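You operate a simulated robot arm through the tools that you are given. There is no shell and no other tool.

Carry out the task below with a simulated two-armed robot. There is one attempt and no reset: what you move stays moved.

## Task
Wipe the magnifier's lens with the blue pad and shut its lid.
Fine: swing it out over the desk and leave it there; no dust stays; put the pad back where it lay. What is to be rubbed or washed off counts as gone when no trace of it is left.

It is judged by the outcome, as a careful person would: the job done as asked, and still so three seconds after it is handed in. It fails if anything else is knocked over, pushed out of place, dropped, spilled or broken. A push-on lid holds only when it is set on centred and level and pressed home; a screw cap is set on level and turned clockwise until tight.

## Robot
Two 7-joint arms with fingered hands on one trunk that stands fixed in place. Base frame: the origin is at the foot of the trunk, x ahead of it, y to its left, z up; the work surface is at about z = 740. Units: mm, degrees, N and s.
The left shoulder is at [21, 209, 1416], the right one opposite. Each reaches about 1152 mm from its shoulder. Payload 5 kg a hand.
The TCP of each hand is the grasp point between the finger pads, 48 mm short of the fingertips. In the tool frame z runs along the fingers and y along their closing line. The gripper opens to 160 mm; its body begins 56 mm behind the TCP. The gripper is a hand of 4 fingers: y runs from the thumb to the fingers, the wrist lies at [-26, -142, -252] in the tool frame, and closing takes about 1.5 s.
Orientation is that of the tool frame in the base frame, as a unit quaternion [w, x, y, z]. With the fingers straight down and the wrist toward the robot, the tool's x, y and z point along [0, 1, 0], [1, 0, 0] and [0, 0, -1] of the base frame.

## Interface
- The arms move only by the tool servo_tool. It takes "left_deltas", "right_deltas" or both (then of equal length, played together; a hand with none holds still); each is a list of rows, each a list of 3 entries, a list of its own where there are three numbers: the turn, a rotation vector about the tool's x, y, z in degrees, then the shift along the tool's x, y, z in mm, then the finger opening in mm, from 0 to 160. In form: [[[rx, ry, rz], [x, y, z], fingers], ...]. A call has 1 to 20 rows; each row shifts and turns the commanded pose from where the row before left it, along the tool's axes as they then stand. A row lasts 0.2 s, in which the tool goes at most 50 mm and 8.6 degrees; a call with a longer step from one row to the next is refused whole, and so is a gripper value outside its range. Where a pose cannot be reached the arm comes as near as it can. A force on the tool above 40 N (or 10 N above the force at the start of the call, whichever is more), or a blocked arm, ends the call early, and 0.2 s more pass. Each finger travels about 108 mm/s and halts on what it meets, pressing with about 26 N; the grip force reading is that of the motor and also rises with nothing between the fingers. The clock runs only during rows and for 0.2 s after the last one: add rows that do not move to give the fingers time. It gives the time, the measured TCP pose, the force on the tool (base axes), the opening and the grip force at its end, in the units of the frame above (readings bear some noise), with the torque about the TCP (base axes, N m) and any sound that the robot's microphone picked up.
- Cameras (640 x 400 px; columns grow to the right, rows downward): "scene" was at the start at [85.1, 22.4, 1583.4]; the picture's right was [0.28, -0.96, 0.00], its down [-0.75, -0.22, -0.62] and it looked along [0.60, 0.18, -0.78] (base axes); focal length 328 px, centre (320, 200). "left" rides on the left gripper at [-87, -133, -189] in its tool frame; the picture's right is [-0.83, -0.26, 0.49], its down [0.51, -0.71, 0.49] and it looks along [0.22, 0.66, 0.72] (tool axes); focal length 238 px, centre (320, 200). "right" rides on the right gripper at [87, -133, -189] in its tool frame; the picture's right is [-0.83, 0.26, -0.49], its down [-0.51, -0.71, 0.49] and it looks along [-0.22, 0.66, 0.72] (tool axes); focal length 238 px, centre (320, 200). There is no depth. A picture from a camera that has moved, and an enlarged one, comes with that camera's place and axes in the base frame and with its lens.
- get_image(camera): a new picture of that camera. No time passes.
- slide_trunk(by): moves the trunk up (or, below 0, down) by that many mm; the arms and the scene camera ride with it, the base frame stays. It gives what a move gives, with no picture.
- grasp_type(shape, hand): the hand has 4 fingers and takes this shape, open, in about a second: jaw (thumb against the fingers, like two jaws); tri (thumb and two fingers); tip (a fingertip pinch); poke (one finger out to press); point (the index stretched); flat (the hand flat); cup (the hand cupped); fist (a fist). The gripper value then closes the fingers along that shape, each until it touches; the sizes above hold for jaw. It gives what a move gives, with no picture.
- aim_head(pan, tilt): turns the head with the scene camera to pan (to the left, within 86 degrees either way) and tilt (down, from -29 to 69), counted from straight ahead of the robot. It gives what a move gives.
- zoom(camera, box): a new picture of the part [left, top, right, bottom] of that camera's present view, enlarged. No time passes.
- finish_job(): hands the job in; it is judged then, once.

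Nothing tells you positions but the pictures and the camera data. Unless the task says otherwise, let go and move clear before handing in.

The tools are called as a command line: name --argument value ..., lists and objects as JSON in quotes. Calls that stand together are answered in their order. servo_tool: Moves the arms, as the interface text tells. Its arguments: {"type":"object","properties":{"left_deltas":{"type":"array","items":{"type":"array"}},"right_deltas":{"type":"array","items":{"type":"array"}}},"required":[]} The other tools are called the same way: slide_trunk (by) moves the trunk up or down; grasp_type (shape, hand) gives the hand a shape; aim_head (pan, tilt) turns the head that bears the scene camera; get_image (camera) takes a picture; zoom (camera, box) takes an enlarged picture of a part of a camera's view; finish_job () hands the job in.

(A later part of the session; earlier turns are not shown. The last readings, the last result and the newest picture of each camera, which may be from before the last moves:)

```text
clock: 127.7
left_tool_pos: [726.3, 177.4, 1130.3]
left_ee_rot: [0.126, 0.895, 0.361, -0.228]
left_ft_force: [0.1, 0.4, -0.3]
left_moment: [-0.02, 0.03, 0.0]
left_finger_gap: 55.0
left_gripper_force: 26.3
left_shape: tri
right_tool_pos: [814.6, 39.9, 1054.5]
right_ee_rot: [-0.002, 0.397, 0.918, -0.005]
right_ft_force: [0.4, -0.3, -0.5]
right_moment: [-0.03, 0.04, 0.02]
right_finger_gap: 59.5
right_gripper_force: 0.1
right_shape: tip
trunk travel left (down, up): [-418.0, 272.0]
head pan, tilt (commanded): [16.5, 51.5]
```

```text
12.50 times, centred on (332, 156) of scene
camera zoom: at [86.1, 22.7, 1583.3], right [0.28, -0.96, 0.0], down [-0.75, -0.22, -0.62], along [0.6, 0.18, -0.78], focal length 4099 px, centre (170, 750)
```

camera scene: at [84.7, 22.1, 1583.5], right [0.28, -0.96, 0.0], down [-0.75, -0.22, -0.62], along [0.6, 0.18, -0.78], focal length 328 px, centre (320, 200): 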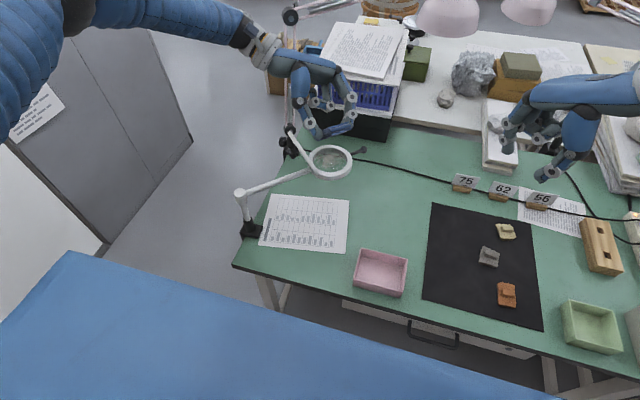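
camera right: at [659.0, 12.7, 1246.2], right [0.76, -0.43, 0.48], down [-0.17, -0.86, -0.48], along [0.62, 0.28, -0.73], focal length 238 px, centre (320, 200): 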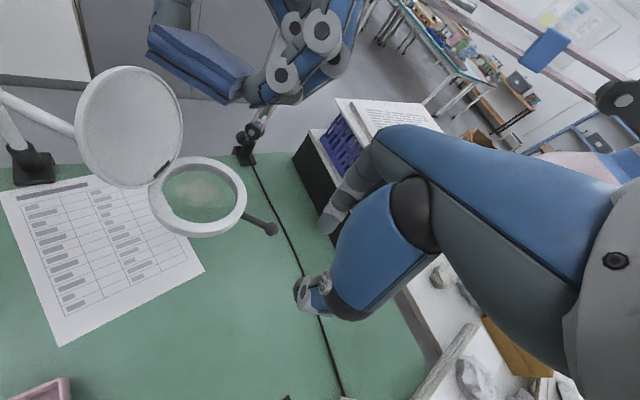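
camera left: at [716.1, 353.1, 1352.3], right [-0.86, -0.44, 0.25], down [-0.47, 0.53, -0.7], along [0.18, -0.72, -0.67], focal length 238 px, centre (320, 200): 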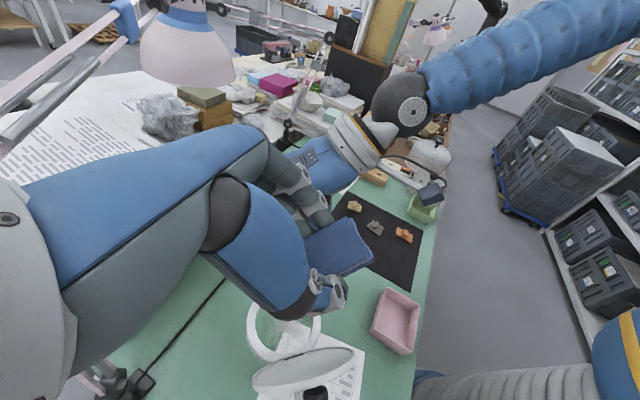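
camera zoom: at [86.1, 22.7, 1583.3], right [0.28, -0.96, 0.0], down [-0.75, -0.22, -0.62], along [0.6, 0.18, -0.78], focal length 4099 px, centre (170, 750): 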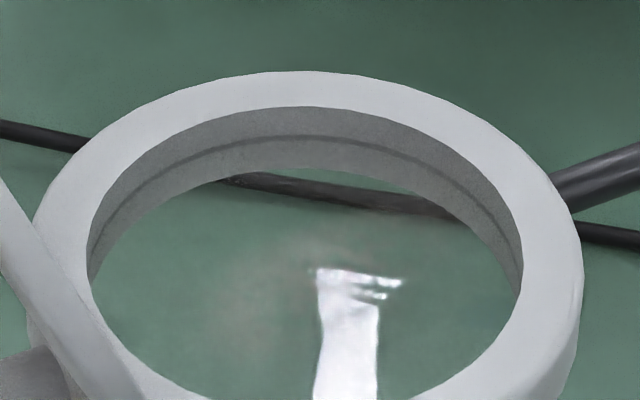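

Only a very faint haze is left near the centre. I make another pass there with the roll reset.

servo_tool --left_deltas '[[[4, 0, 0], [2.3, 2.2, -1.4], 38], [[0, 0, 0], [18.6, 0, 32.3], 38], [[0, 0, 0], [18.6, 0, 32.3], 38], [[0, 0, 0], [18.6, 0, 32.3], 38], [[0, 0, 0], [18.6, 0, 32.3], 38], [[0, 0, 0], [1, 0, 1.7], 38], [[0, 0, 0], [0, 0, 0], 38]]'

servo_tool --left_deltas '[[[0, 0, 0], [0.5, 0, 0.9], 38], [[0, 0, 0], [0.5, 0, 0.9], 38], [[0, 0, 0], [0, 0, 0], 38]]'

servo_tool --left_deltas '[[[0, 0, 0], [0.5, 0, 0.9], 38], [[0, 0, 0], [0, 0, 0], 38]]'

```text
clock: 129.3
left_tool_pos: [727.7, 175.9, 981.1]
left_ee_rot: [0.096, 0.899, 0.353, -0.239]
left_ft_force: [-0.6, 0.7, -1.4]
left_moment: [-0.03, 0.01, -0.03]
left_finger_gap: 55.2
left_gripper_force: 26.1
left_shape: tri
right_tool_pos: [813.9, 37.8, 1055.4]
right_ee_rot: [-0.002, 0.397, 0.918, -0.005]
right_ft_force: [0.1, 1.1, -0.8]
right_moment: [0.0, 0.03, -0.01]
right_finger_gap: 59.3
right_gripper_force: 0.1
right_shape: tip
trunk travel left (down, up): [-418.0, 272.0]
head pan, tilt (commanded): [16.5, 51.5]
```

```text
clock: 130.1
left_tool_pos: [728.1, 177.7, 981.1]
left_ee_rot: [0.096, 0.899, 0.353, -0.24]
left_ft_force: [0.0, -0.1, 0.6]
left_moment: [0.05, -0.04, -0.02]
left_finger_gap: 54.9
left_gripper_force: 25.4
left_shape: tri
right_tool_pos: [812.5, 38.4, 1055.0]
right_ee_rot: [-0.002, 0.397, 0.918, -0.004]
right_ft_force: [-0.9, -0.4, 0.0]
right_moment: [0.03, -0.01, -0.01]
right_finger_gap: 59.3
right_gripper_force: 0.1
right_shape: tip
trunk travel left (down, up): [-418.0, 272.0]
head pan, tilt (commanded): [16.5, 51.5]
```

```text
clock: 130.7
left_tool_pos: [729.0, 178.1, 978.8]
left_ee_rot: [0.096, 0.9, 0.352, -0.239]
left_ft_force: [-0.2, 0.1, 0.1]
left_moment: [-0.03, 0.0, -0.01]
left_finger_gap: 55.3
left_gripper_force: 26.2
left_shape: tri
right_tool_pos: [814.1, 38.3, 1054.9]
right_ee_rot: [-0.002, 0.397, 0.918, -0.004]
right_ft_force: [0.4, 0.8, 0.0]
right_moment: [-0.02, 0.01, -0.01]
right_finger_gap: 59.4
right_gripper_force: 0.1
right_shape: tip
trunk travel left (down, up): [-418.0, 272.0]
head pan, tilt (commanded): [16.5, 51.5]
```

servo_tool --left_deltas '[[[0, 0, 0], [0.5, 0, 0.9], 38], [[0, 0, 0], [0.5, 0, 0.9], 38], [[0, 0, 0], [0.3, 0, 0.5], 38], [[0, 0, 0], [0, 0, 0], 38]]'

servo_tool --left_deltas '[[[0, 0, 0], [0, 6, 0], 38], [[0, 0, 0], [0, -6, 0], 38], [[0, 0, 0], [0, -6, 0], 38], [[0, 0, 0], [0, 6, 0], 38], [[0, 0, 0], [-4.3, 0, 2.5], 38], [[0, 0, 0], [0, 6, 0], 38], [[0, 0, 0], [0, -6, 0], 38], [[0, 0, 0], [0, -6, 0], 38], [[0, 0, 0], [0, 6, 0], 38], [[0, 0, 0], [-4.3, 0, 2.5], 38], [[0, 0, 0], [0, 6, 0], 38], [[0, 0, 0], [0, -6, 0], 38], [[0, 0, 0], [0, -6, 0], 38], [[0, 0, 0], [0, 6, 0], 38], [[0, 0, 0], [-4.3, 0, 2.5], 38], [[0, 0, 0], [0, 6, 0], 38], [[0, 0, 0], [0, -6, 0], 38], [[0, 0, 0], [0, -6, 0], 38], [[0, 0, 0], [0, 6, 0], 38]]'

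servo_tool --left_deltas '[[[0, 0, 0], [-10, 0, -17], 38], [[0, 0, 0], [-17, 0, -30], 38], [[0, 0, 0], [-17, 0, -30], 38], [[0, 0, 0], [-17, 0, -30], 38], [[0, 0, 0], [-20, 0, -35], 38], [[0, 0, 0], [0, 0, 0], 38]]'

zoom --camera "right" --box '[130, 140, 260, 250]'

zoom --camera "scene" --box '[308, 140, 356, 172]'

```text
clock: 131.7
left_tool_pos: [729.4, 177.8, 977.1]
left_ee_rot: [0.096, 0.899, 0.354, -0.239]
left_ft_force: [-0.3, 0.7, -0.4]
left_moment: [0.01, 0.03, 0.01]
left_finger_gap: 55.2
left_gripper_force: 25.6
left_shape: tri
right_tool_pos: [814.1, 38.7, 1055.1]
right_ee_rot: [-0.001, 0.397, 0.918, -0.003]
right_ft_force: [0.2, 0.1, 0.1]
right_moment: [0.0, -0.04, 0.01]
right_finger_gap: 59.5
right_gripper_force: 0.1
right_shape: tip
trunk travel left (down, up): [-418.0, 272.0]
head pan, tilt (commanded): [16.5, 51.5]
```

```text
clock: 135.7
left_tool_pos: [718.5, 166.8, 976.1]
left_ee_rot: [0.096, 0.899, 0.353, -0.239]
left_ft_force: [0.8, -0.2, 1.1]
left_moment: [0.0, -0.03, 0.0]
left_finger_gap: 55.1
left_gripper_force: 26.9
left_shape: tri
right_tool_pos: [813.9, 38.1, 1055.4]
right_ee_rot: [-0.001, 0.397, 0.918, -0.004]
right_ft_force: [0.8, 0.0, -0.2]
right_moment: [0.02, 0.03, 0.01]
right_finger_gap: 59.7
right_gripper_force: 0.0
right_shape: tip
trunk travel left (down, up): [-418.0, 272.0]
head pan, tilt (commanded): [16.5, 51.5]
```

```text
clock: 137.1
left_tool_pos: [721.3, 168.5, 1139.5]
left_ee_rot: [0.095, 0.899, 0.353, -0.239]
left_ft_force: [0.2, 0.8, -0.2]
left_moment: [-0.03, 0.01, -0.04]
left_finger_gap: 55.3
left_gripper_force: 26.0
left_shape: tri
right_tool_pos: [813.6, 38.9, 1054.9]
right_ee_rot: [-0.002, 0.397, 0.918, -0.006]
right_ft_force: [0.3, -0.5, -0.1]
right_moment: [-0.01, 0.06, 0.01]
right_finger_gap: 59.5
right_gripper_force: 0.1
right_shape: tip
trunk travel left (down, up): [-418.0, 272.0]
head pan, tilt (commanded): [16.5, 51.5]
```

```text
3.64 times, centred on (195, 195) of right
camera zoom: at [660.0, 11.8, 1245.5], right [0.76, -0.43, 0.48], down [-0.17, -0.86, -0.48], along [0.62, 0.28, -0.73], focal length 867 px, centre (774, 218)
```

zoom: 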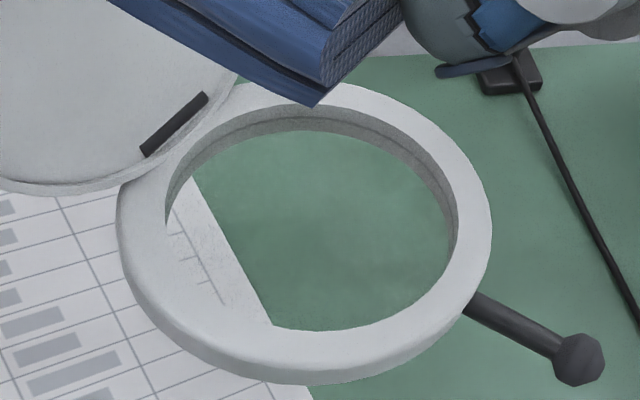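

```text
12.50 times, centred on (332, 156) of scene
camera zoom: at [86.5, 22.5, 1583.2], right [0.28, -0.96, 0.0], down [-0.75, -0.22, -0.62], along [0.6, 0.18, -0.78], focal length 4099 px, centre (170, 750)
```

zoom: 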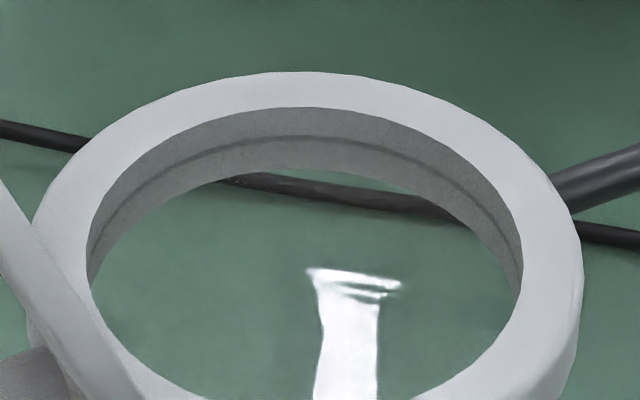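

The lens now looks clear. I inspect it more closely for any residual trace.

zoom --camera "right" --box '[170, 160, 240, 225]'

zoom --camera "scene" --box '[314, 152, 348, 174]'

zoom --camera "left" --box '[200, 260, 420, 400]'

```text
6.15 times, centred on (205, 192) of right
camera zoom: at [660.0, 11.8, 1245.5], right [0.76, -0.43, 0.48], down [-0.17, -0.86, -0.48], along [0.62, 0.28, -0.73], focal length 1467 px, centre (1028, 246)
```

zoom: 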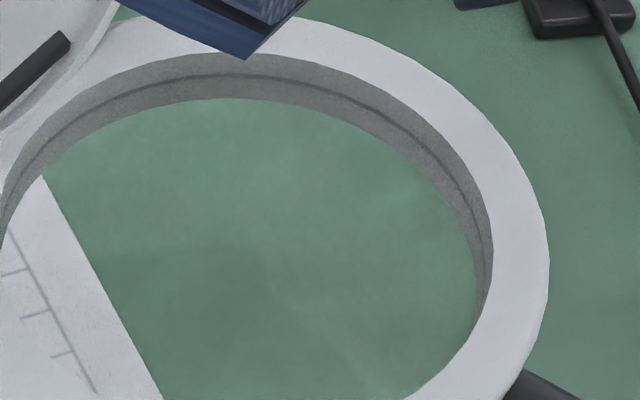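

```text
16.00 times, centred on (331, 163) of scene
camera zoom: at [86.5, 22.5, 1583.2], right [0.28, -0.96, 0.0], down [-0.75, -0.22, -0.62], along [0.6, 0.18, -0.78], focal length 5247 px, centre (144, 792)
```

zoom: 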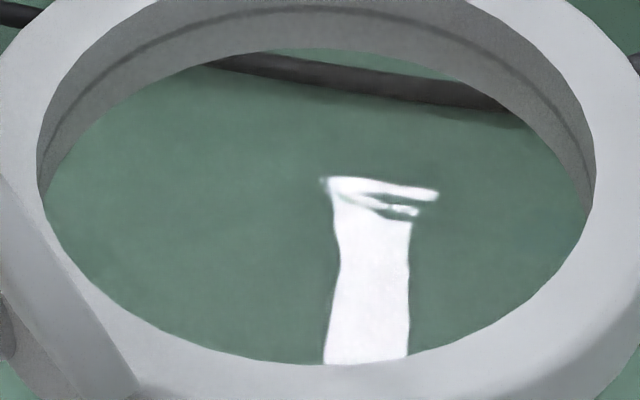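

```text
2.86 times, centred on (310, 330) of left
camera zoom: at [644.4, 278.8, 1346.9], right [-0.88, -0.47, -0.01], down [-0.34, 0.65, -0.68], along [0.32, -0.6, -0.73], focal length 681 px, centre (349, -171)
```

zoom: 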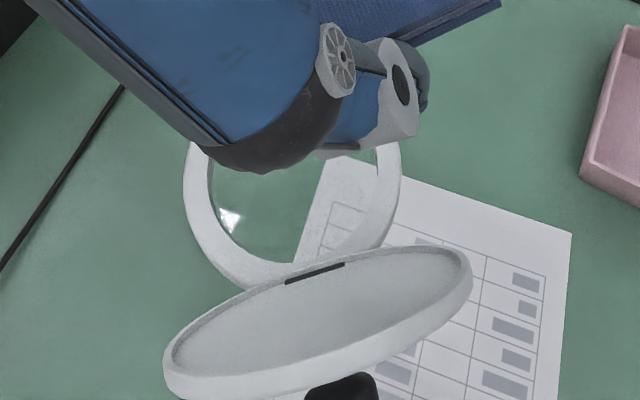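

No trace is visible. For safety I run one more light pass over the whole dust area, including the hinge side, with a slight roll.

servo_tool --left_deltas '[[[-4, 0, 0], [22.9, -4.9, -13.2], 38], [[0, 0, 0], [19, -2.3, 32.8], 38], [[0, 0, 0], [19, -2.3, 32.8], 38], [[0, 0, 0], [19, -2.3, 32.8], 38], [[0, 0, 0], [19, -2.3, 32.8], 38], [[0, 0, 0], [2.5, -0.3, 4.3], 38], [[0, 0, 0], [0, 0, 0], 38]]'

servo_tool --left_deltas '[[[0, 0, 0], [0.6, 0, 1], 38], [[0, 0, 0], [0.6, 0, 1], 38], [[0, 0, 0], [0, 0, 0], 38]]'

```text
clock: 138.7
left_tool_pos: [737.1, 193.1, 984.0]
left_ee_rot: [0.126, 0.896, 0.361, -0.227]
left_ft_force: [0.2, 0.1, -0.1]
left_moment: [0.0, -0.01, -0.02]
left_finger_gap: 55.1
left_gripper_force: 26.0
left_shape: tri
right_tool_pos: [813.5, 37.9, 1054.9]
right_ee_rot: [-0.002, 0.398, 0.918, -0.005]
right_ft_force: [-0.6, 0.4, -0.1]
right_moment: [0.02, 0.05, 0.03]
right_finger_gap: 59.6
right_gripper_force: 0.1
right_shape: tip
trunk travel left (down, up): [-418.0, 272.0]
head pan, tilt (commanded): [16.5, 51.5]
```

```text
clock: 139.5
left_tool_pos: [735.4, 190.8, 980.1]
left_ee_rot: [0.127, 0.896, 0.361, -0.226]
left_ft_force: [-0.9, 0.2, -0.6]
left_moment: [0.0, 0.02, -0.01]
left_finger_gap: 55.3
left_gripper_force: 25.9
left_shape: tri
right_tool_pos: [813.7, 38.0, 1055.0]
right_ee_rot: [-0.001, 0.398, 0.918, -0.005]
right_ft_force: [0.6, -0.6, 0.7]
right_moment: [-0.02, -0.02, -0.01]
right_finger_gap: 59.6
right_gripper_force: 0.1
right_shape: tip
trunk travel left (down, up): [-418.0, 272.0]
head pan, tilt (commanded): [16.5, 51.5]
```

servo_tool --left_deltas '[[[0, 0, 0], [0.6, 0, 1], 38], [[0, 0, 0], [0.6, 0, 1], 38], [[0, 0, 0], [0.6, 0, 1], 38], [[0, 0, 0], [0, 6, 0], 38], [[0, 0, 0], [0, -6, 0], 38], [[0, 0, 0], [0, -6, 0], 38], [[0, 0, 0], [0, 6, 0], 38], [[0, 0, 0], [-4.3, 0, 2.5], 38], [[0, 0, 0], [0, 6, 0], 38], [[0, 0, 0], [0, -6, 0], 38], [[0, 0, 0], [0, -6, 0], 38], [[0, 0, 0], [0, 6, 0], 38], [[0, 0, 0], [0, 0, 0], 38]]'

servo_tool --left_deltas '[[[0, 0, 0], [-4.3, 0, 2.5], 38], [[0, 0, 0], [0, 6, 0], 38], [[0, 0, 0], [0, -6, 0], 38], [[0, 0, 0], [0, -6, 0], 38], [[0, 0, 0], [0, 6, 0], 38], [[0, 0, 0], [-4.3, 0, 2.5], 38], [[0, 0, 0], [0, 6, 0], 38], [[0, 0, 0], [0, -6, 0], 38], [[0, 0, 0], [0, -6, 0], 38], [[0, 0, 0], [0, 6, 0], 38], [[0, 0, 0], [-4.3, 0, 2.5], 38], [[0, 0, 0], [0, 6, 0], 38], [[0, 0, 0], [0, -6, 0], 38], [[0, 0, 0], [0, -6, 0], 38], [[0, 0, 0], [0, 6, 0], 38], [[0, 0, 0], [0, 0, 0], 38]]'

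servo_tool --left_deltas '[[[0, 0, 0], [-10, 1, -17], 38], [[0, 0, 0], [-17, 2, -30], 38], [[0, 0, 0], [-17, 2, -30], 38], [[0, 0, 0], [-17, 2, -30], 38], [[0, 0, 0], [-20, 2, -35], 38], [[0, 0, 0], [0, 0, 0], 38]]'

zoom --camera "right" --box '[130, 140, 260, 250]'

get_image --camera "scene"

```text
clock: 142.3
left_tool_pos: [731.5, 186.6, 976.3]
left_ee_rot: [0.126, 0.896, 0.361, -0.226]
left_ft_force: [0.6, -1.4, -0.2]
left_moment: [0.04, 0.04, 0.04]
left_finger_gap: 54.2
left_gripper_force: 26.5
left_shape: tri
right_tool_pos: [813.9, 39.0, 1055.0]
right_ee_rot: [-0.002, 0.397, 0.918, -0.004]
right_ft_force: [0.3, 0.2, 0.1]
right_moment: [0.03, -0.01, 0.02]
right_finger_gap: 59.5
right_gripper_force: 0.1
right_shape: tip
trunk travel left (down, up): [-418.0, 272.0]
head pan, tilt (commanded): [16.5, 51.5]
```

```text
clock: 145.7
left_tool_pos: [721.5, 176.4, 976.0]
left_ee_rot: [0.127, 0.895, 0.361, -0.227]
left_ft_force: [0.3, -0.3, 0.8]
left_moment: [0.1, 0.07, 0.03]
left_finger_gap: 54.4
left_gripper_force: 26.2
left_shape: tri
right_tool_pos: [815.0, 38.5, 1055.0]
right_ee_rot: [-0.002, 0.397, 0.918, -0.004]
right_ft_force: [0.7, -0.8, -0.5]
right_moment: [0.02, 0.01, -0.01]
right_finger_gap: 59.5
right_gripper_force: 0.0
right_shape: tip
trunk travel left (down, up): [-418.0, 272.0]
head pan, tilt (commanded): [16.5, 51.5]
```

```text
clock: 147.1
left_tool_pos: [721.7, 178.4, 1138.8]
left_ee_rot: [0.127, 0.895, 0.361, -0.228]
left_ft_force: [0.8, 0.5, -1.3]
left_moment: [-0.03, 0.04, -0.01]
left_finger_gap: 54.5
left_gripper_force: 26.6
left_shape: tri
right_tool_pos: [813.9, 39.0, 1054.7]
right_ee_rot: [-0.002, 0.397, 0.918, -0.004]
right_ft_force: [0.6, 0.4, -0.7]
right_moment: [-0.03, 0.0, 0.04]
right_finger_gap: 59.6
right_gripper_force: 0.0
right_shape: tip
trunk travel left (down, up): [-418.0, 272.0]
head pan, tilt (commanded): [16.5, 51.5]
```

```text
3.64 times, centred on (195, 195) of right
camera zoom: at [660.0, 11.9, 1245.6], right [0.76, -0.43, 0.48], down [-0.17, -0.86, -0.48], along [0.62, 0.28, -0.73], focal length 867 px, centre (774, 218)
```

zoom: 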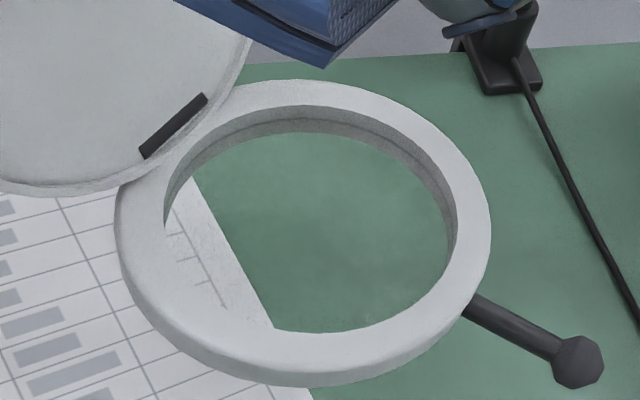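

```text
taken
camera scene: at [86.4, 22.7, 1583.2], right [0.28, -0.96, 0.0], down [-0.75, -0.22, -0.62], along [0.6, 0.18, -0.78], focal length 328 px, centre (320, 200)
```

scene: 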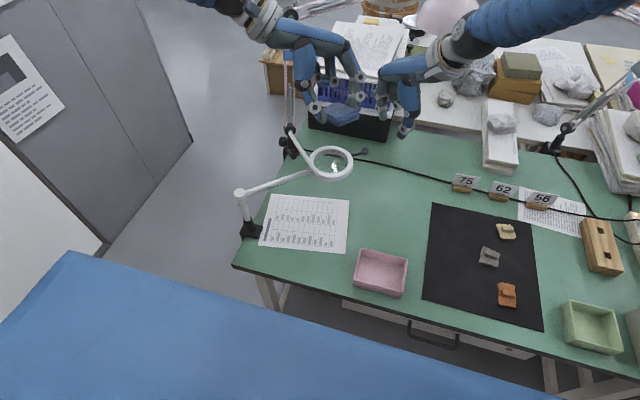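

Clean in this view too. I take the right camera closer for a final check of the glass.

servo_tool --right_deltas '[[[0, 0, 0], [12.9, 15.5, 35], 60], [[0, 0, 0], [12.9, 15.5, 35], 60], [[0, 0, 0], [0, 0, 0], 60]]'

zoom --camera "right" --box '[130, 130, 290, 270]'

zoom --camera "right" --box '[150, 160, 240, 230]'

```text
clock: 147.9
left_tool_pos: [719.3, 176.1, 1140.2]
left_ee_rot: [0.128, 0.896, 0.36, -0.226]
left_ft_force: [0.4, -0.1, 0.2]
left_moment: [0.06, -0.05, -0.03]
left_finger_gap: 54.6
left_gripper_force: 26.0
left_shape: tri
right_tool_pos: [815.3, 76.7, 986.7]
right_ee_rot: [-0.002, 0.397, 0.918, -0.004]
right_ft_force: [-0.7, -0.7, -1.1]
right_moment: [0.04, -0.06, -0.01]
right_finger_gap: 59.7
right_gripper_force: 0.1
right_shape: tip
trunk travel left (down, up): [-418.0, 272.0]
head pan, tilt (commanded): [16.5, 51.5]
```

```text
2.86 times, centred on (210, 200) of right
camera zoom: at [660.1, 50.9, 1177.4], right [0.76, -0.43, 0.48], down [-0.17, -0.86, -0.48], along [0.62, 0.28, -0.73], focal length 681 px, centre (634, 200)
```

zoom: 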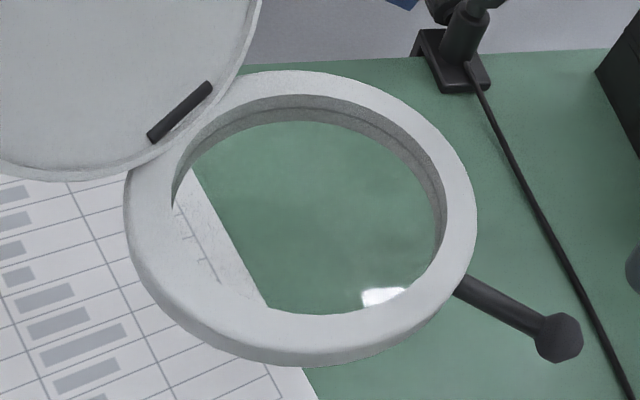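

```text
5.71 times, centred on (195, 195) of right
camera zoom: at [660.1, 50.9, 1177.4], right [0.76, -0.43, 0.48], down [-0.17, -0.86, -0.48], along [0.62, 0.28, -0.73], focal length 1362 px, centre (1034, 229)
```

zoom: 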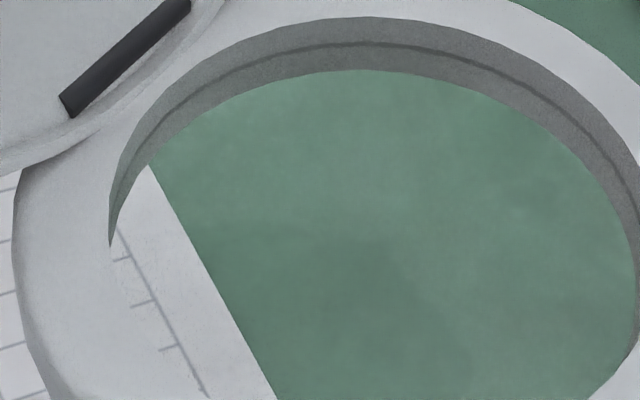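

The glass is clean from close up. Now I withdraw the right hand, level the left hand and turn it back to the pad's original orientation.

servo_tool --right_deltas '[[[0, 0, 0], [-14.4, -33.9, -15.3], 60], [[0, 0, 0], [-14.4, -33.9, -15.3], 60], [[0, 0, 0], [-14.4, -33.9, -15.3], 60], [[0, 0, 0], [-14.4, -33.9, -15.3], 60], [[0, 0, 0], [-14.4, -33.9, -15.3], 60], [[0, 0, 0], [-14.4, -33.9, -15.3], 60], [[0, 0, 0], [-14.4, -33.9, -15.3], 60], [[0, 0, 0], [-14.4, -33.9, -15.3], 60], [[0, 0, 0], [-14.4, -33.9, -15.3], 60], [[0, 0, 0], [-14.4, -33.9, -15.3], 60], [[0, 0, 0], [0, 0, 0], 60], [[0, 0, 0], [0, 0, 0], 60], [[0, 0, 0], [0, 0, 0], 60], [[0, 0, 0], [0, 0, 0], 60], [[0, 0, 0], [0, 0, 0], 60], [[0, 0, 0], [0, 0, 0], 60]]' --left_deltas '[[[0, 0, 0], [0, 0, 0], 38], [[0, 0, 0], [0, 0, 0], 38], [[0, 0, 0], [0, 0, 0], 38], [[0, 0, 0], [0, 0, 0], 38], [[0, 0, 0], [-10, 0, -17], 38], [[4, 0, 0], [-10, 0, -17], 38], [[0, 7.5, 0], [0, 0, 0], 38], [[0, 7.5, 0], [0, 0, 0], 38], [[0, 7.5, 0], [0, 0, 0], 38], [[0, 7.5, 0], [0, 0, 0], 38], [[0, 0, -8.12], [0, 0, 0], 38], [[0, 0, -8.12], [0, 0, 0], 38], [[0, 0, -8.12], [0, 0, 0], 38], [[0, 0, -8.12], [0, 0, 0], 38], [[0, 0, -8.12], [0, 0, 0], 38], [[0, 0, 0], [0, 0, 0], 38]]'

get_image --camera "scene"

get_image --camera "left"

```text
clock: 151.3
left_tool_pos: [718.2, 181.4, 1179.5]
left_ee_rot: [0.002, 0.745, 0.667, 0.002]
left_ft_force: [-0.1, 1.2, -1.1]
left_moment: [-0.09, -0.02, -0.03]
left_finger_gap: 54.3
left_gripper_force: 26.2
left_shape: tri
right_tool_pos: [670.9, -256.6, 1141.3]
right_ee_rot: [-0.002, 0.397, 0.918, -0.005]
right_ft_force: [1.3, 0.4, -0.1]
right_moment: [-0.09, 0.01, 0.0]
right_finger_gap: 59.7
right_gripper_force: 0.2
right_shape: tip
trunk travel left (down, up): [-418.0, 272.0]
head pan, tilt (commanded): [16.5, 51.5]
```

```text
taken
camera scene: at [85.8, 23.6, 1583.3], right [0.28, -0.96, 0.0], down [-0.75, -0.22, -0.62], along [0.6, 0.18, -0.78], focal length 328 px, centre (320, 200)
```

scene: 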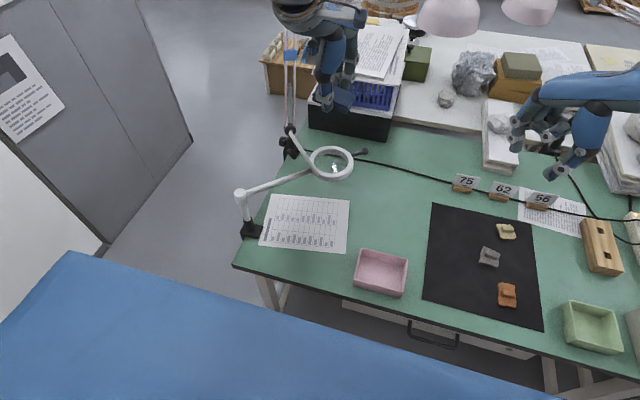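

```text
taken
camera left: at [576.0, 109.2, 1369.9], right [-0.35, -0.8, -0.49], down [-0.65, 0.58, -0.49], along [0.68, 0.14, -0.72], focal length 238 px, centre (320, 200)
```

left: 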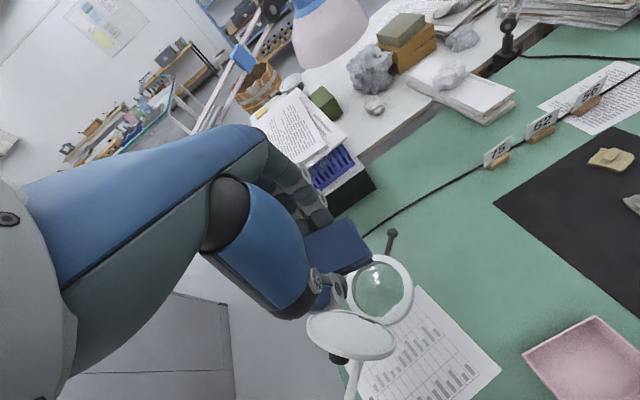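

The hand is level again. I carry the pad back over its original spot and lower to just above the desk.

servo_tool --left_deltas '[[[0, 0, 0.5], [-33.9, -9.6, 0], 38], [[0, 0, 0], [-33.9, -9.6, 0], 38], [[0, 0, 0], [-33.9, -9.6, 0], 38], [[0, 0, 0], [-33.9, -9.6, 0], 38], [[0, 0, 0], [-33.9, -9.6, 0], 38], [[0, 0, 0], [-33.9, -9.6, 0], 38], [[0, 0, 0], [0, 0, 41], 38], [[0, 0, 0], [0, 0, 41], 38], [[0, 0, 0], [0, 0, 41], 38], [[0, 0, 0], [0, 0, 41], 38], [[0, 0, 0], [0, 0, 41], 38], [[0, 0, 0], [0, 0, 41], 38], [[0, 0, 0], [0, 0, 41], 38], [[0, 0, 0], [0, 0, 41], 38], [[0, 0, 0], [0, 0, 0], 38]]'

zoom --camera "left" --box '[260, 180, 480, 340]'

zoom --camera "scene" --box '[340, 150, 450, 300]'

zoom --camera "right" --box '[0, 100, 240, 300]'

```text
clock: 154.5
left_tool_pos: [641.1, -7.4, 853.5]
left_ee_rot: [0.001, 0.749, 0.663, 0.002]
left_ft_force: [-0.4, 0.8, -0.3]
left_moment: [0.02, -0.05, 0.02]
left_finger_gap: 54.1
left_gripper_force: 26.4
left_shape: tri
left hand out of reach, approached as far as the arm can: row 6
right_tool_pos: [669.4, -258.5, 1142.7]
right_ee_rot: [-0.002, 0.398, 0.917, -0.005]
right_ft_force: [-0.2, 0.1, 0.5]
right_moment: [-0.01, -0.08, -0.02]
right_finger_gap: 59.9
right_gripper_force: 0.1
right_shape: tip
trunk travel left (down, up): [-418.0, 272.0]
head pan, tilt (commanded): [16.5, 51.5]
```

```text
2.50 times, centred on (370, 260) of left
camera zoom: at [498.9, -76.5, 1042.2], right [-0.36, -0.8, -0.49], down [-0.64, 0.59, -0.49], along [0.68, 0.14, -0.72], focal length 596 px, centre (195, 50)
```

zoom: 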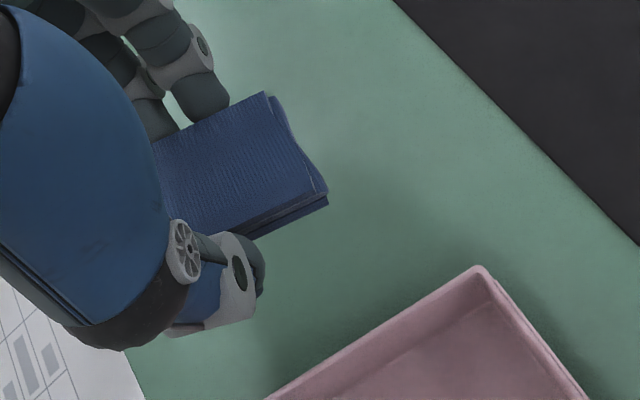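

```text
2.67 times, centred on (395, 225) of scene
camera zoom: at [84.4, 21.8, 1583.5], right [0.28, -0.96, 0.0], down [-0.75, -0.22, -0.62], along [0.6, 0.18, -0.78], focal length 874 px, centre (120, 133)
```

zoom: 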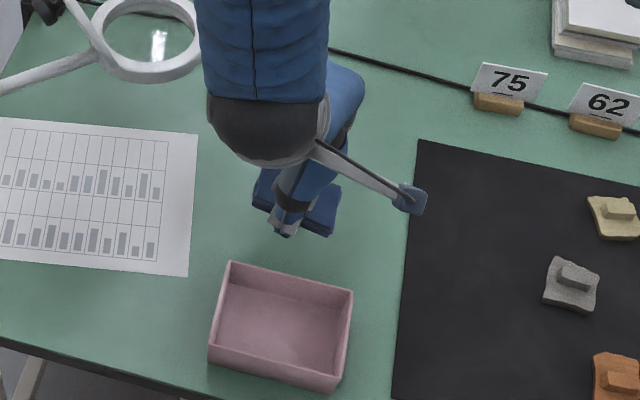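

```text
2.00 times, centred on (120, 200) of right
camera zoom: at [515.1, -284.6, 1333.6], right [0.76, -0.43, 0.48], down [-0.17, -0.86, -0.48], along [0.62, 0.28, -0.73], focal length 477 px, centre (720, 200)
```

zoom: 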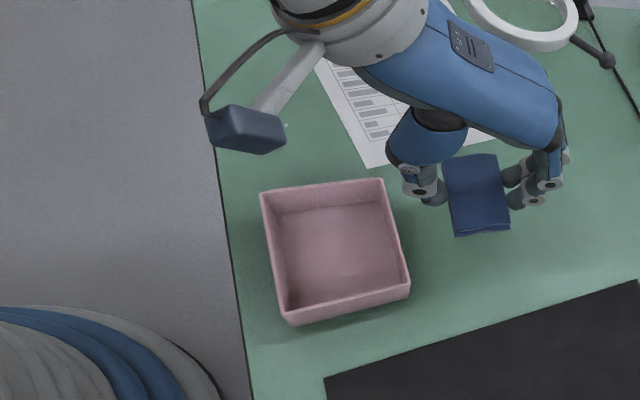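

I correct the small position error and lower the pad to the desk.

servo_tool --left_deltas '[[[0, 0, 0], [-7.2, -2.9, 0], 38], [[0, 0, 0], [0, 0, 25], 38], [[0, 0, 0], [0, 0, 25], 38], [[0, 0, 0], [0, 0, 5], 38], [[0, 0, 0], [0, 0, 0], 38]]'

```text
clock: 155.7
left_tool_pos: [641.5, -14.7, 797.4]
left_ee_rot: [0.001, 0.749, 0.662, 0.003]
left_ft_force: [0.0, 1.8, 2.5]
left_moment: [-0.11, -0.1, 0.01]
left_finger_gap: 54.2
left_gripper_force: 26.3
left_shape: tri
right_tool_pos: [670.1, -258.6, 1143.0]
right_ee_rot: [-0.002, 0.397, 0.918, -0.004]
right_ft_force: [-0.2, 0.2, 0.1]
right_moment: [0.02, 0.0, 0.01]
right_finger_gap: 59.6
right_gripper_force: 0.1
right_shape: tip
trunk travel left (down, up): [-418.0, 272.0]
head pan, tilt (commanded): [16.5, 51.5]
```

There is light contact a bit early, so the pad hangs slightly tilted. I look at it before releasing.

zoom --camera "left" --box '[260, 180, 480, 340]'

zoom --camera "right" --box '[150, 130, 290, 250]'

zoom --camera "scene" --box '[360, 200, 420, 260]'

```text
2.50 times, centred on (370, 260) of left
camera zoom: at [498.1, -84.7, 987.1], right [-0.36, -0.8, -0.49], down [-0.64, 0.59, -0.49], along [0.68, 0.14, -0.72], focal length 596 px, centre (195, 50)
```

zoom: 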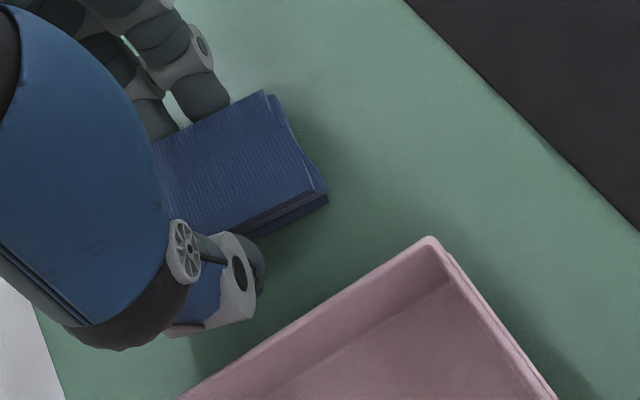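

```text
3.33 times, centred on (220, 190) of right
camera zoom: at [516.0, -284.6, 1333.2], right [0.76, -0.43, 0.48], down [-0.17, -0.86, -0.48], along [0.62, 0.28, -0.73], focal length 794 px, centre (653, 233)
```

zoom: 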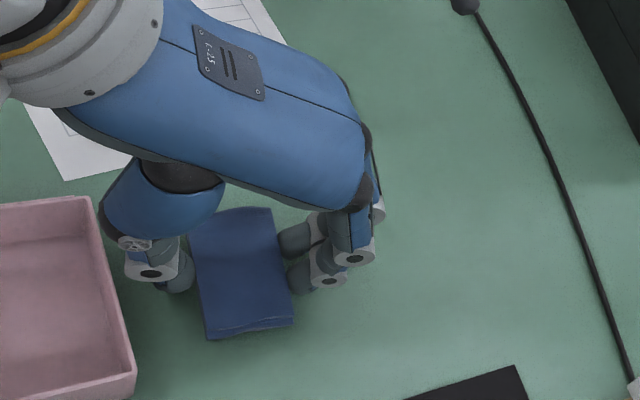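

```text
6.67 times, centred on (390, 230) of scene
camera zoom: at [85.4, 21.8, 1583.4], right [0.28, -0.96, 0.0], down [-0.75, -0.22, -0.62], along [0.6, 0.18, -0.78], focal length 2186 px, centre (-147, 0)
```

zoom: 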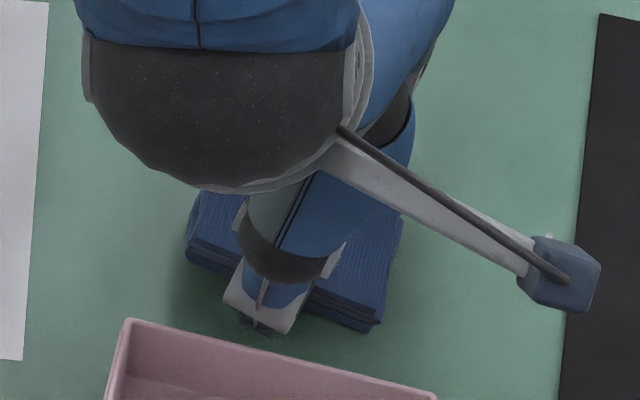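

The pad is a few mm off from its original place (too far and slightly right). I lift a hair, shift it back, and compare again.

servo_tool --left_deltas '[[[0, 0, 0], [0, 0, -3], 38], [[0, 0, 0], [3, -4.9, 0], 38], [[0, 0, 0], [0, 0, 2], 38], [[0, 0, 0], [0, 0, 0], 38]]'

zoom --camera "scene" --box '[350, 210, 420, 265]'

zoom --camera "right" --box '[170, 150, 270, 230]'

```text
clock: 156.7
left_tool_pos: [635.3, -11.5, 798.0]
left_ee_rot: [0.001, 0.749, 0.662, 0.002]
left_ft_force: [-0.4, -0.4, -0.7]
left_moment: [-0.04, 0.02, -0.01]
left_finger_gap: 54.3
left_gripper_force: 25.4
left_shape: tri
right_tool_pos: [670.3, -258.1, 1142.1]
right_ee_rot: [-0.002, 0.398, 0.917, -0.003]
right_ft_force: [1.1, -0.8, -1.2]
right_moment: [0.0, 0.01, 0.0]
right_finger_gap: 59.7
right_gripper_force: 0.1
right_shape: tip
trunk travel left (down, up): [-418.0, 272.0]
head pan, tilt (commanded): [16.5, 51.5]
```

```text
7.27 times, centred on (385, 238) of scene
camera zoom: at [85.1, 21.9, 1583.4], right [0.28, -0.96, 0.0], down [-0.75, -0.22, -0.62], along [0.6, 0.18, -0.78], focal length 2385 px, centre (-153, -73)
```

zoom: 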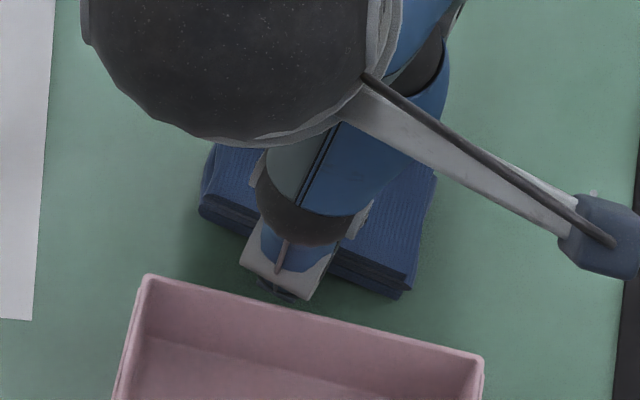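

```text
5.00 times, centred on (220, 190) of right
camera zoom: at [515.7, -284.5, 1333.3], right [0.76, -0.43, 0.48], down [-0.17, -0.86, -0.48], along [0.62, 0.28, -0.73], focal length 1192 px, centre (820, 250)
```

zoom: 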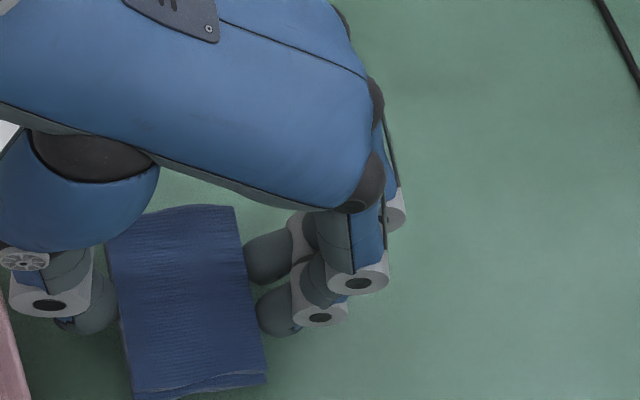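

The right end matches the original; the left end is raised ~7 mm because the pad pitched a bit in the pinch. I tilt the hand 5° to level it, then set it down.

servo_tool --left_deltas '[[[0, -5, 0], [4.4, 0, -1], 38], [[0, 0, 0], [0, 0, 2], 38], [[0, 0, 0], [0, 0, 0], 38]]'

zoom --camera "scene" --box '[350, 210, 420, 265]'

servo_tool --left_deltas '[[[0, 0, 0], [0, 0, 1.5], 38], [[0, 0, 0], [0, 0, 1.5], 38], [[0, 0, 0], [0, 0, 0], 38]]'

zoom --camera "scene" --box '[350, 210, 420, 265]'

```text
clock: 157.5
left_tool_pos: [636.9, -7.8, 796.8]
left_ee_rot: [0.031, 0.748, 0.662, -0.032]
left_ft_force: [-0.4, 0.3, 0.2]
left_moment: [-0.04, 0.05, -0.01]
left_finger_gap: 54.3
left_gripper_force: 26.1
left_shape: tri
right_tool_pos: [670.6, -257.1, 1140.8]
right_ee_rot: [-0.001, 0.397, 0.918, -0.005]
right_ft_force: [0.2, -0.2, 0.3]
right_moment: [-0.07, 0.01, 0.02]
right_finger_gap: 59.9
right_gripper_force: 0.1
right_shape: tip
trunk travel left (down, up): [-418.0, 272.0]
head pan, tilt (commanded): [16.5, 51.5]
```

```text
7.27 times, centred on (385, 238) of scene
camera zoom: at [85.6, 22.4, 1583.4], right [0.28, -0.96, 0.0], down [-0.75, -0.22, -0.62], along [0.6, 0.18, -0.78], focal length 2385 px, centre (-153, -73)
```

zoom: 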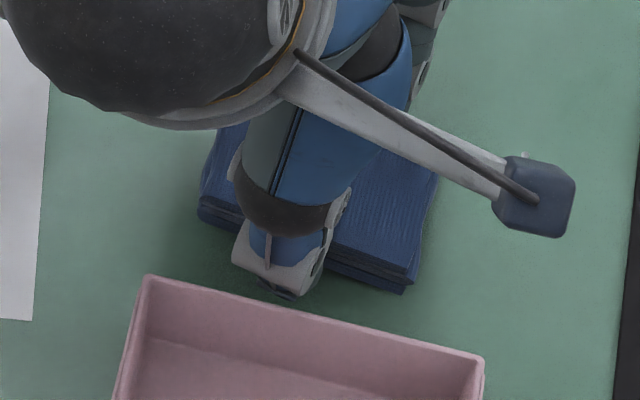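

```text
clock: 158.3
left_tool_pos: [635.7, -7.5, 794.2]
left_ee_rot: [0.031, 0.748, 0.663, -0.031]
left_ft_force: [0.2, -0.1, 2.0]
left_moment: [-0.05, -0.04, 0.02]
left_finger_gap: 54.4
left_gripper_force: 25.8
left_shape: tri
right_tool_pos: [670.9, -258.3, 1142.3]
right_ee_rot: [-0.003, 0.398, 0.918, -0.004]
right_ft_force: [0.2, -0.3, -0.7]
right_moment: [0.02, 0.01, 0.01]
right_finger_gap: 60.0
right_gripper_force: 0.1
right_shape: tip
trunk travel left (down, up): [-418.0, 272.0]
head pan, tilt (commanded): [16.5, 51.5]
```

```text
7.27 times, centred on (385, 238) of scene
camera zoom: at [85.1, 21.5, 1583.4], right [0.28, -0.96, 0.0], down [-0.75, -0.22, -0.62], along [0.6, 0.18, -0.78], focal length 2385 px, centre (-153, -73)
```

zoom: 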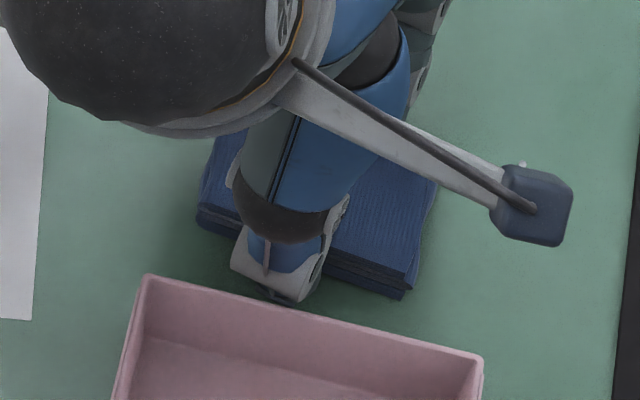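

The pad now matches its original outline within ~2 mm and touches the desk. I release it slowly and rise.

servo_tool --left_deltas '[[[0, 0, 0], [0, 0, 0], 52], [[0, 0, 0], [0, 0, 0], 56], [[0, 0, 0], [0, 0, 0], 60], [[0, 0, 0], [0, 0, 0], 66], [[0, 0, 0], [0, 0, 0], 74], [[0, 0, 0], [0, 0, 0], 76], [[0, 0, 0], [0, 0, 0], 76]]'

servo_tool --left_deltas '[[[0, 0, 0], [0, 0, -15], 76], [[0, 0, 0], [0, 0, -25], 76], [[0, 0, 0], [0, 0, -40], 76], [[0, 5, 0], [0, 0, -40], 76], [[0, 0, 0], [0, 0, -40], 76], [[0, 0, 0], [0, 0, -40], 76], [[0, 0, 0], [0, 0, -40], 76], [[0, 0, 0], [0, 0, -40], 76], [[0, 0, 0], [0, 0, 0], 76]]'

zoom --camera "scene" --box '[350, 210, 420, 265]'

get_image --camera "scene"

```text
clock: 159.9
left_tool_pos: [636.2, -8.6, 794.2]
left_ee_rot: [0.031, 0.748, 0.662, -0.031]
left_ft_force: [0.2, 0.0, -0.1]
left_moment: [0.01, 0.02, 0.01]
left_finger_gap: 75.2
left_gripper_force: 0.1
left_shape: tri
right_tool_pos: [670.5, -258.1, 1142.7]
right_ee_rot: [-0.002, 0.397, 0.918, -0.004]
right_ft_force: [-0.4, -0.7, -0.7]
right_moment: [0.02, 0.02, 0.02]
right_finger_gap: 59.7
right_gripper_force: 0.0
right_shape: tip
trunk travel left (down, up): [-418.0, 272.0]
head pan, tilt (commanded): [16.5, 51.5]
```

```text
clock: 161.9
left_tool_pos: [632.1, 4.8, 1074.3]
left_ee_rot: [0.001, 0.749, 0.662, 0.001]
left_ft_force: [0.7, -0.3, 0.2]
left_moment: [0.03, 0.01, 0.04]
left_finger_gap: 75.9
left_gripper_force: 0.0
left_shape: tri
right_tool_pos: [670.1, -259.7, 1142.2]
right_ee_rot: [-0.002, 0.398, 0.917, -0.004]
right_ft_force: [0.3, -0.8, -0.4]
right_moment: [0.07, 0.04, 0.0]
right_finger_gap: 59.7
right_gripper_force: 0.1
right_shape: tip
trunk travel left (down, up): [-418.0, 272.0]
head pan, tilt (commanded): [16.5, 51.5]
```

```text
7.27 times, centred on (385, 238) of scene
camera zoom: at [86.2, 21.2, 1583.3], right [0.28, -0.96, 0.0], down [-0.75, -0.22, -0.62], along [0.6, 0.18, -0.78], focal length 2385 px, centre (-153, -73)
```

zoom: 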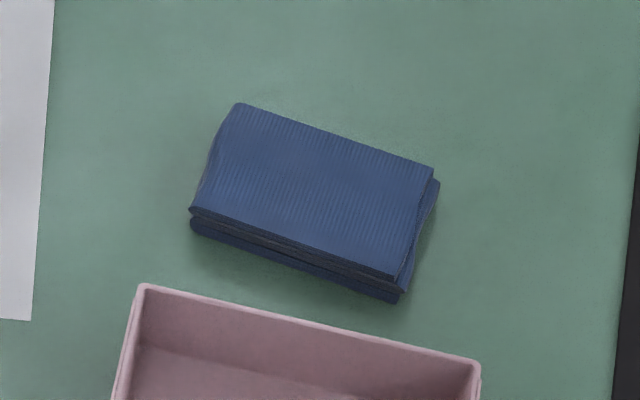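

```text
taken
camera scene: at [86.2, 21.2, 1583.3], right [0.28, -0.96, 0.0], down [-0.75, -0.22, -0.62], along [0.6, 0.18, -0.78], focal length 328 px, centre (320, 200)
```

scene: 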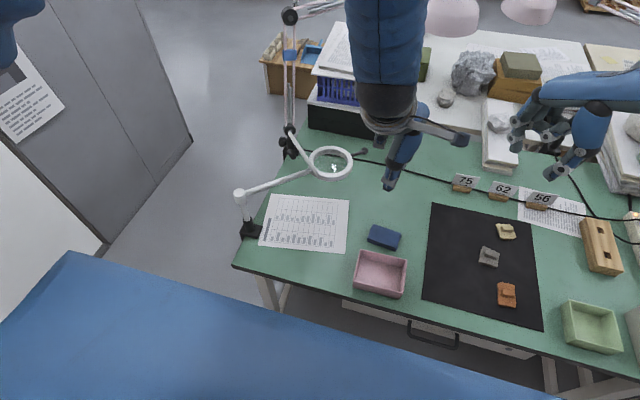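

The pad is back, but the pink tray seems to have been nudged a few mm by the thumb. I compare with the very first view of this area.

zoom --camera "scene" --box '[330, 200, 450, 300]'

zoom --camera "scene" --box '[340, 240, 420, 300]'

```text
4.00 times, centred on (390, 250) of scene
camera zoom: at [86.2, 21.2, 1583.3], right [0.28, -0.96, 0.0], down [-0.75, -0.22, -0.62], along [0.6, 0.18, -0.78], focal length 1312 px, centre (40, 0)
```

zoom: 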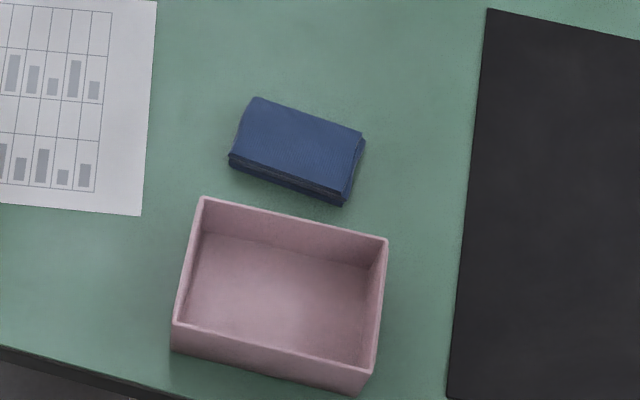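

```text
6.67 times, centred on (380, 270) of scene
camera zoom: at [86.2, 21.2, 1583.3], right [0.28, -0.96, 0.0], down [-0.75, -0.22, -0.62], along [0.6, 0.18, -0.78], focal length 2186 px, centre (-80, -267)
```

zoom: 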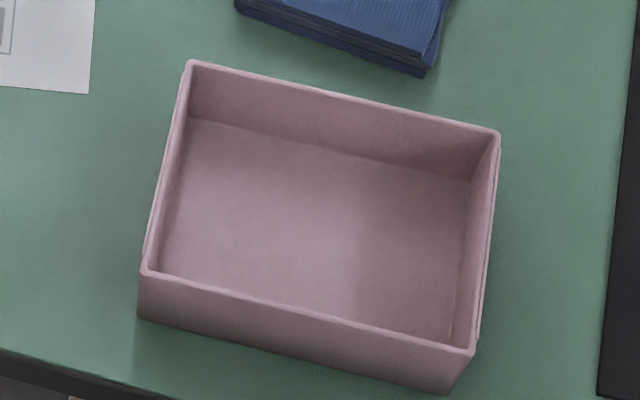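

Pad is within ~2 mm of its original spot; the tray moved only ~5 mm (I'll nudge it back afterward). Next I prepare the left hand (jaw, closed) behind the raised lid to swing it shut.

grasp_type --hand "left" --shape "jaw"

servo_tool --left_deltas '[[[0, 0, 0], [0, 0, -25], 120], [[0, 0, 8.24], [0, 0, -25], 80], [[0, 0, 8.24], [0, 0, 0], 40], [[0, 0, 8.24], [0, 0, 0], 0], [[0, 0, 8.24], [0, 0, 0], 0], [[0, 0, 8.24], [0, 0, 0], 0], [[0, 0, 0], [0, 0, 0], 0], [[0, 0, 0], [0, 0, 0], 0]]'

get_image --camera "scene"

zoom --camera "scene" --box '[230, 110, 390, 250]'

get_image --camera "left"

```text
clock: 162.8
left_tool_pos: [630.4, 5.8, 1074.9]
left_ee_rot: [0.001, 0.749, 0.663, 0.001]
left_ft_force: [0.5, 0.3, 0.3]
left_moment: [0.0, 0.0, 0.0]
left_finger_gap: 160.0
left_gripper_force: 0.1
left_shape: jaw
right_tool_pos: [670.4, -257.5, 1143.2]
right_ee_rot: [-0.002, 0.398, 0.917, -0.004]
right_ft_force: [0.5, -0.1, -0.6]
right_moment: [0.02, -0.01, -0.02]
right_finger_gap: 60.1
right_gripper_force: 0.0
right_shape: tip
trunk travel left (down, up): [-418.0, 272.0]
head pan, tilt (commanded): [16.5, 51.5]
```

```text
clock: 164.6
left_tool_pos: [635.1, 4.6, 1124.3]
left_ee_rot: [0.001, 0.934, 0.357, 0.002]
left_ft_force: [0.0, 0.3, 0.7]
left_moment: [-0.03, 0.0, -0.02]
left_finger_gap: 0.0
left_gripper_force: 25.6
left_shape: jaw
right_tool_pos: [671.0, -258.2, 1142.7]
right_ee_rot: [-0.002, 0.397, 0.918, -0.005]
right_ft_force: [0.2, 0.1, 0.0]
right_moment: [-0.04, 0.01, -0.04]
right_finger_gap: 59.8
right_gripper_force: 0.0
right_shape: tip
trunk travel left (down, up): [-418.0, 272.0]
head pan, tilt (commanded): [16.5, 51.5]
```

```text
taken
camera scene: at [85.6, 22.3, 1583.4], right [0.28, -0.96, 0.0], down [-0.75, -0.22, -0.62], along [0.6, 0.18, -0.78], focal length 328 px, centre (320, 200)
```

scene: 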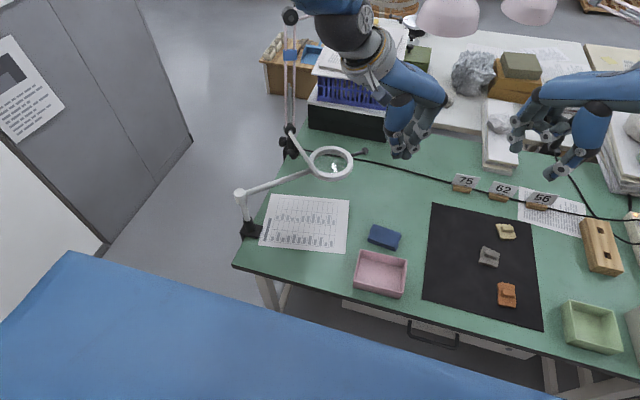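

```text
2.86 times, centred on (310, 180) of scene
camera zoom: at [85.6, 22.3, 1583.4], right [0.28, -0.96, 0.0], down [-0.75, -0.22, -0.62], along [0.6, 0.18, -0.78], focal length 937 px, centre (349, 257)
```

zoom: 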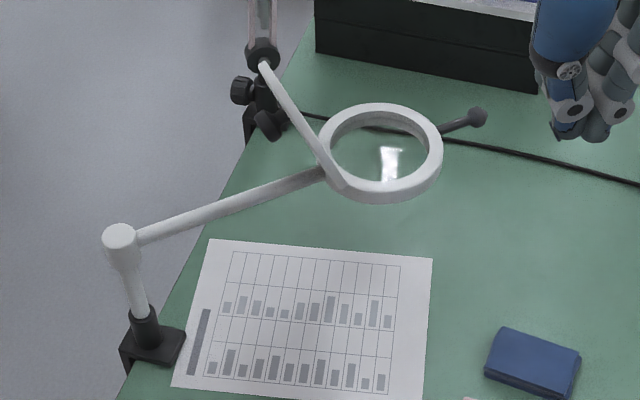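

```text
taken
camera left: at [482.3, 45.9, 1314.7], right [-0.79, -0.36, -0.49], down [-0.09, 0.87, -0.49], along [0.6, -0.34, -0.72], focal length 238 px, centre (320, 200)
```

left: 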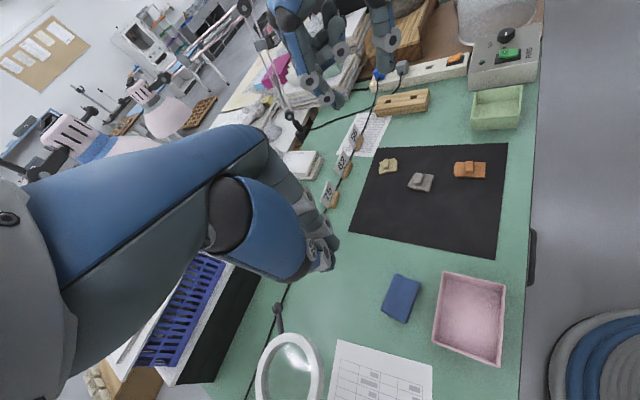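

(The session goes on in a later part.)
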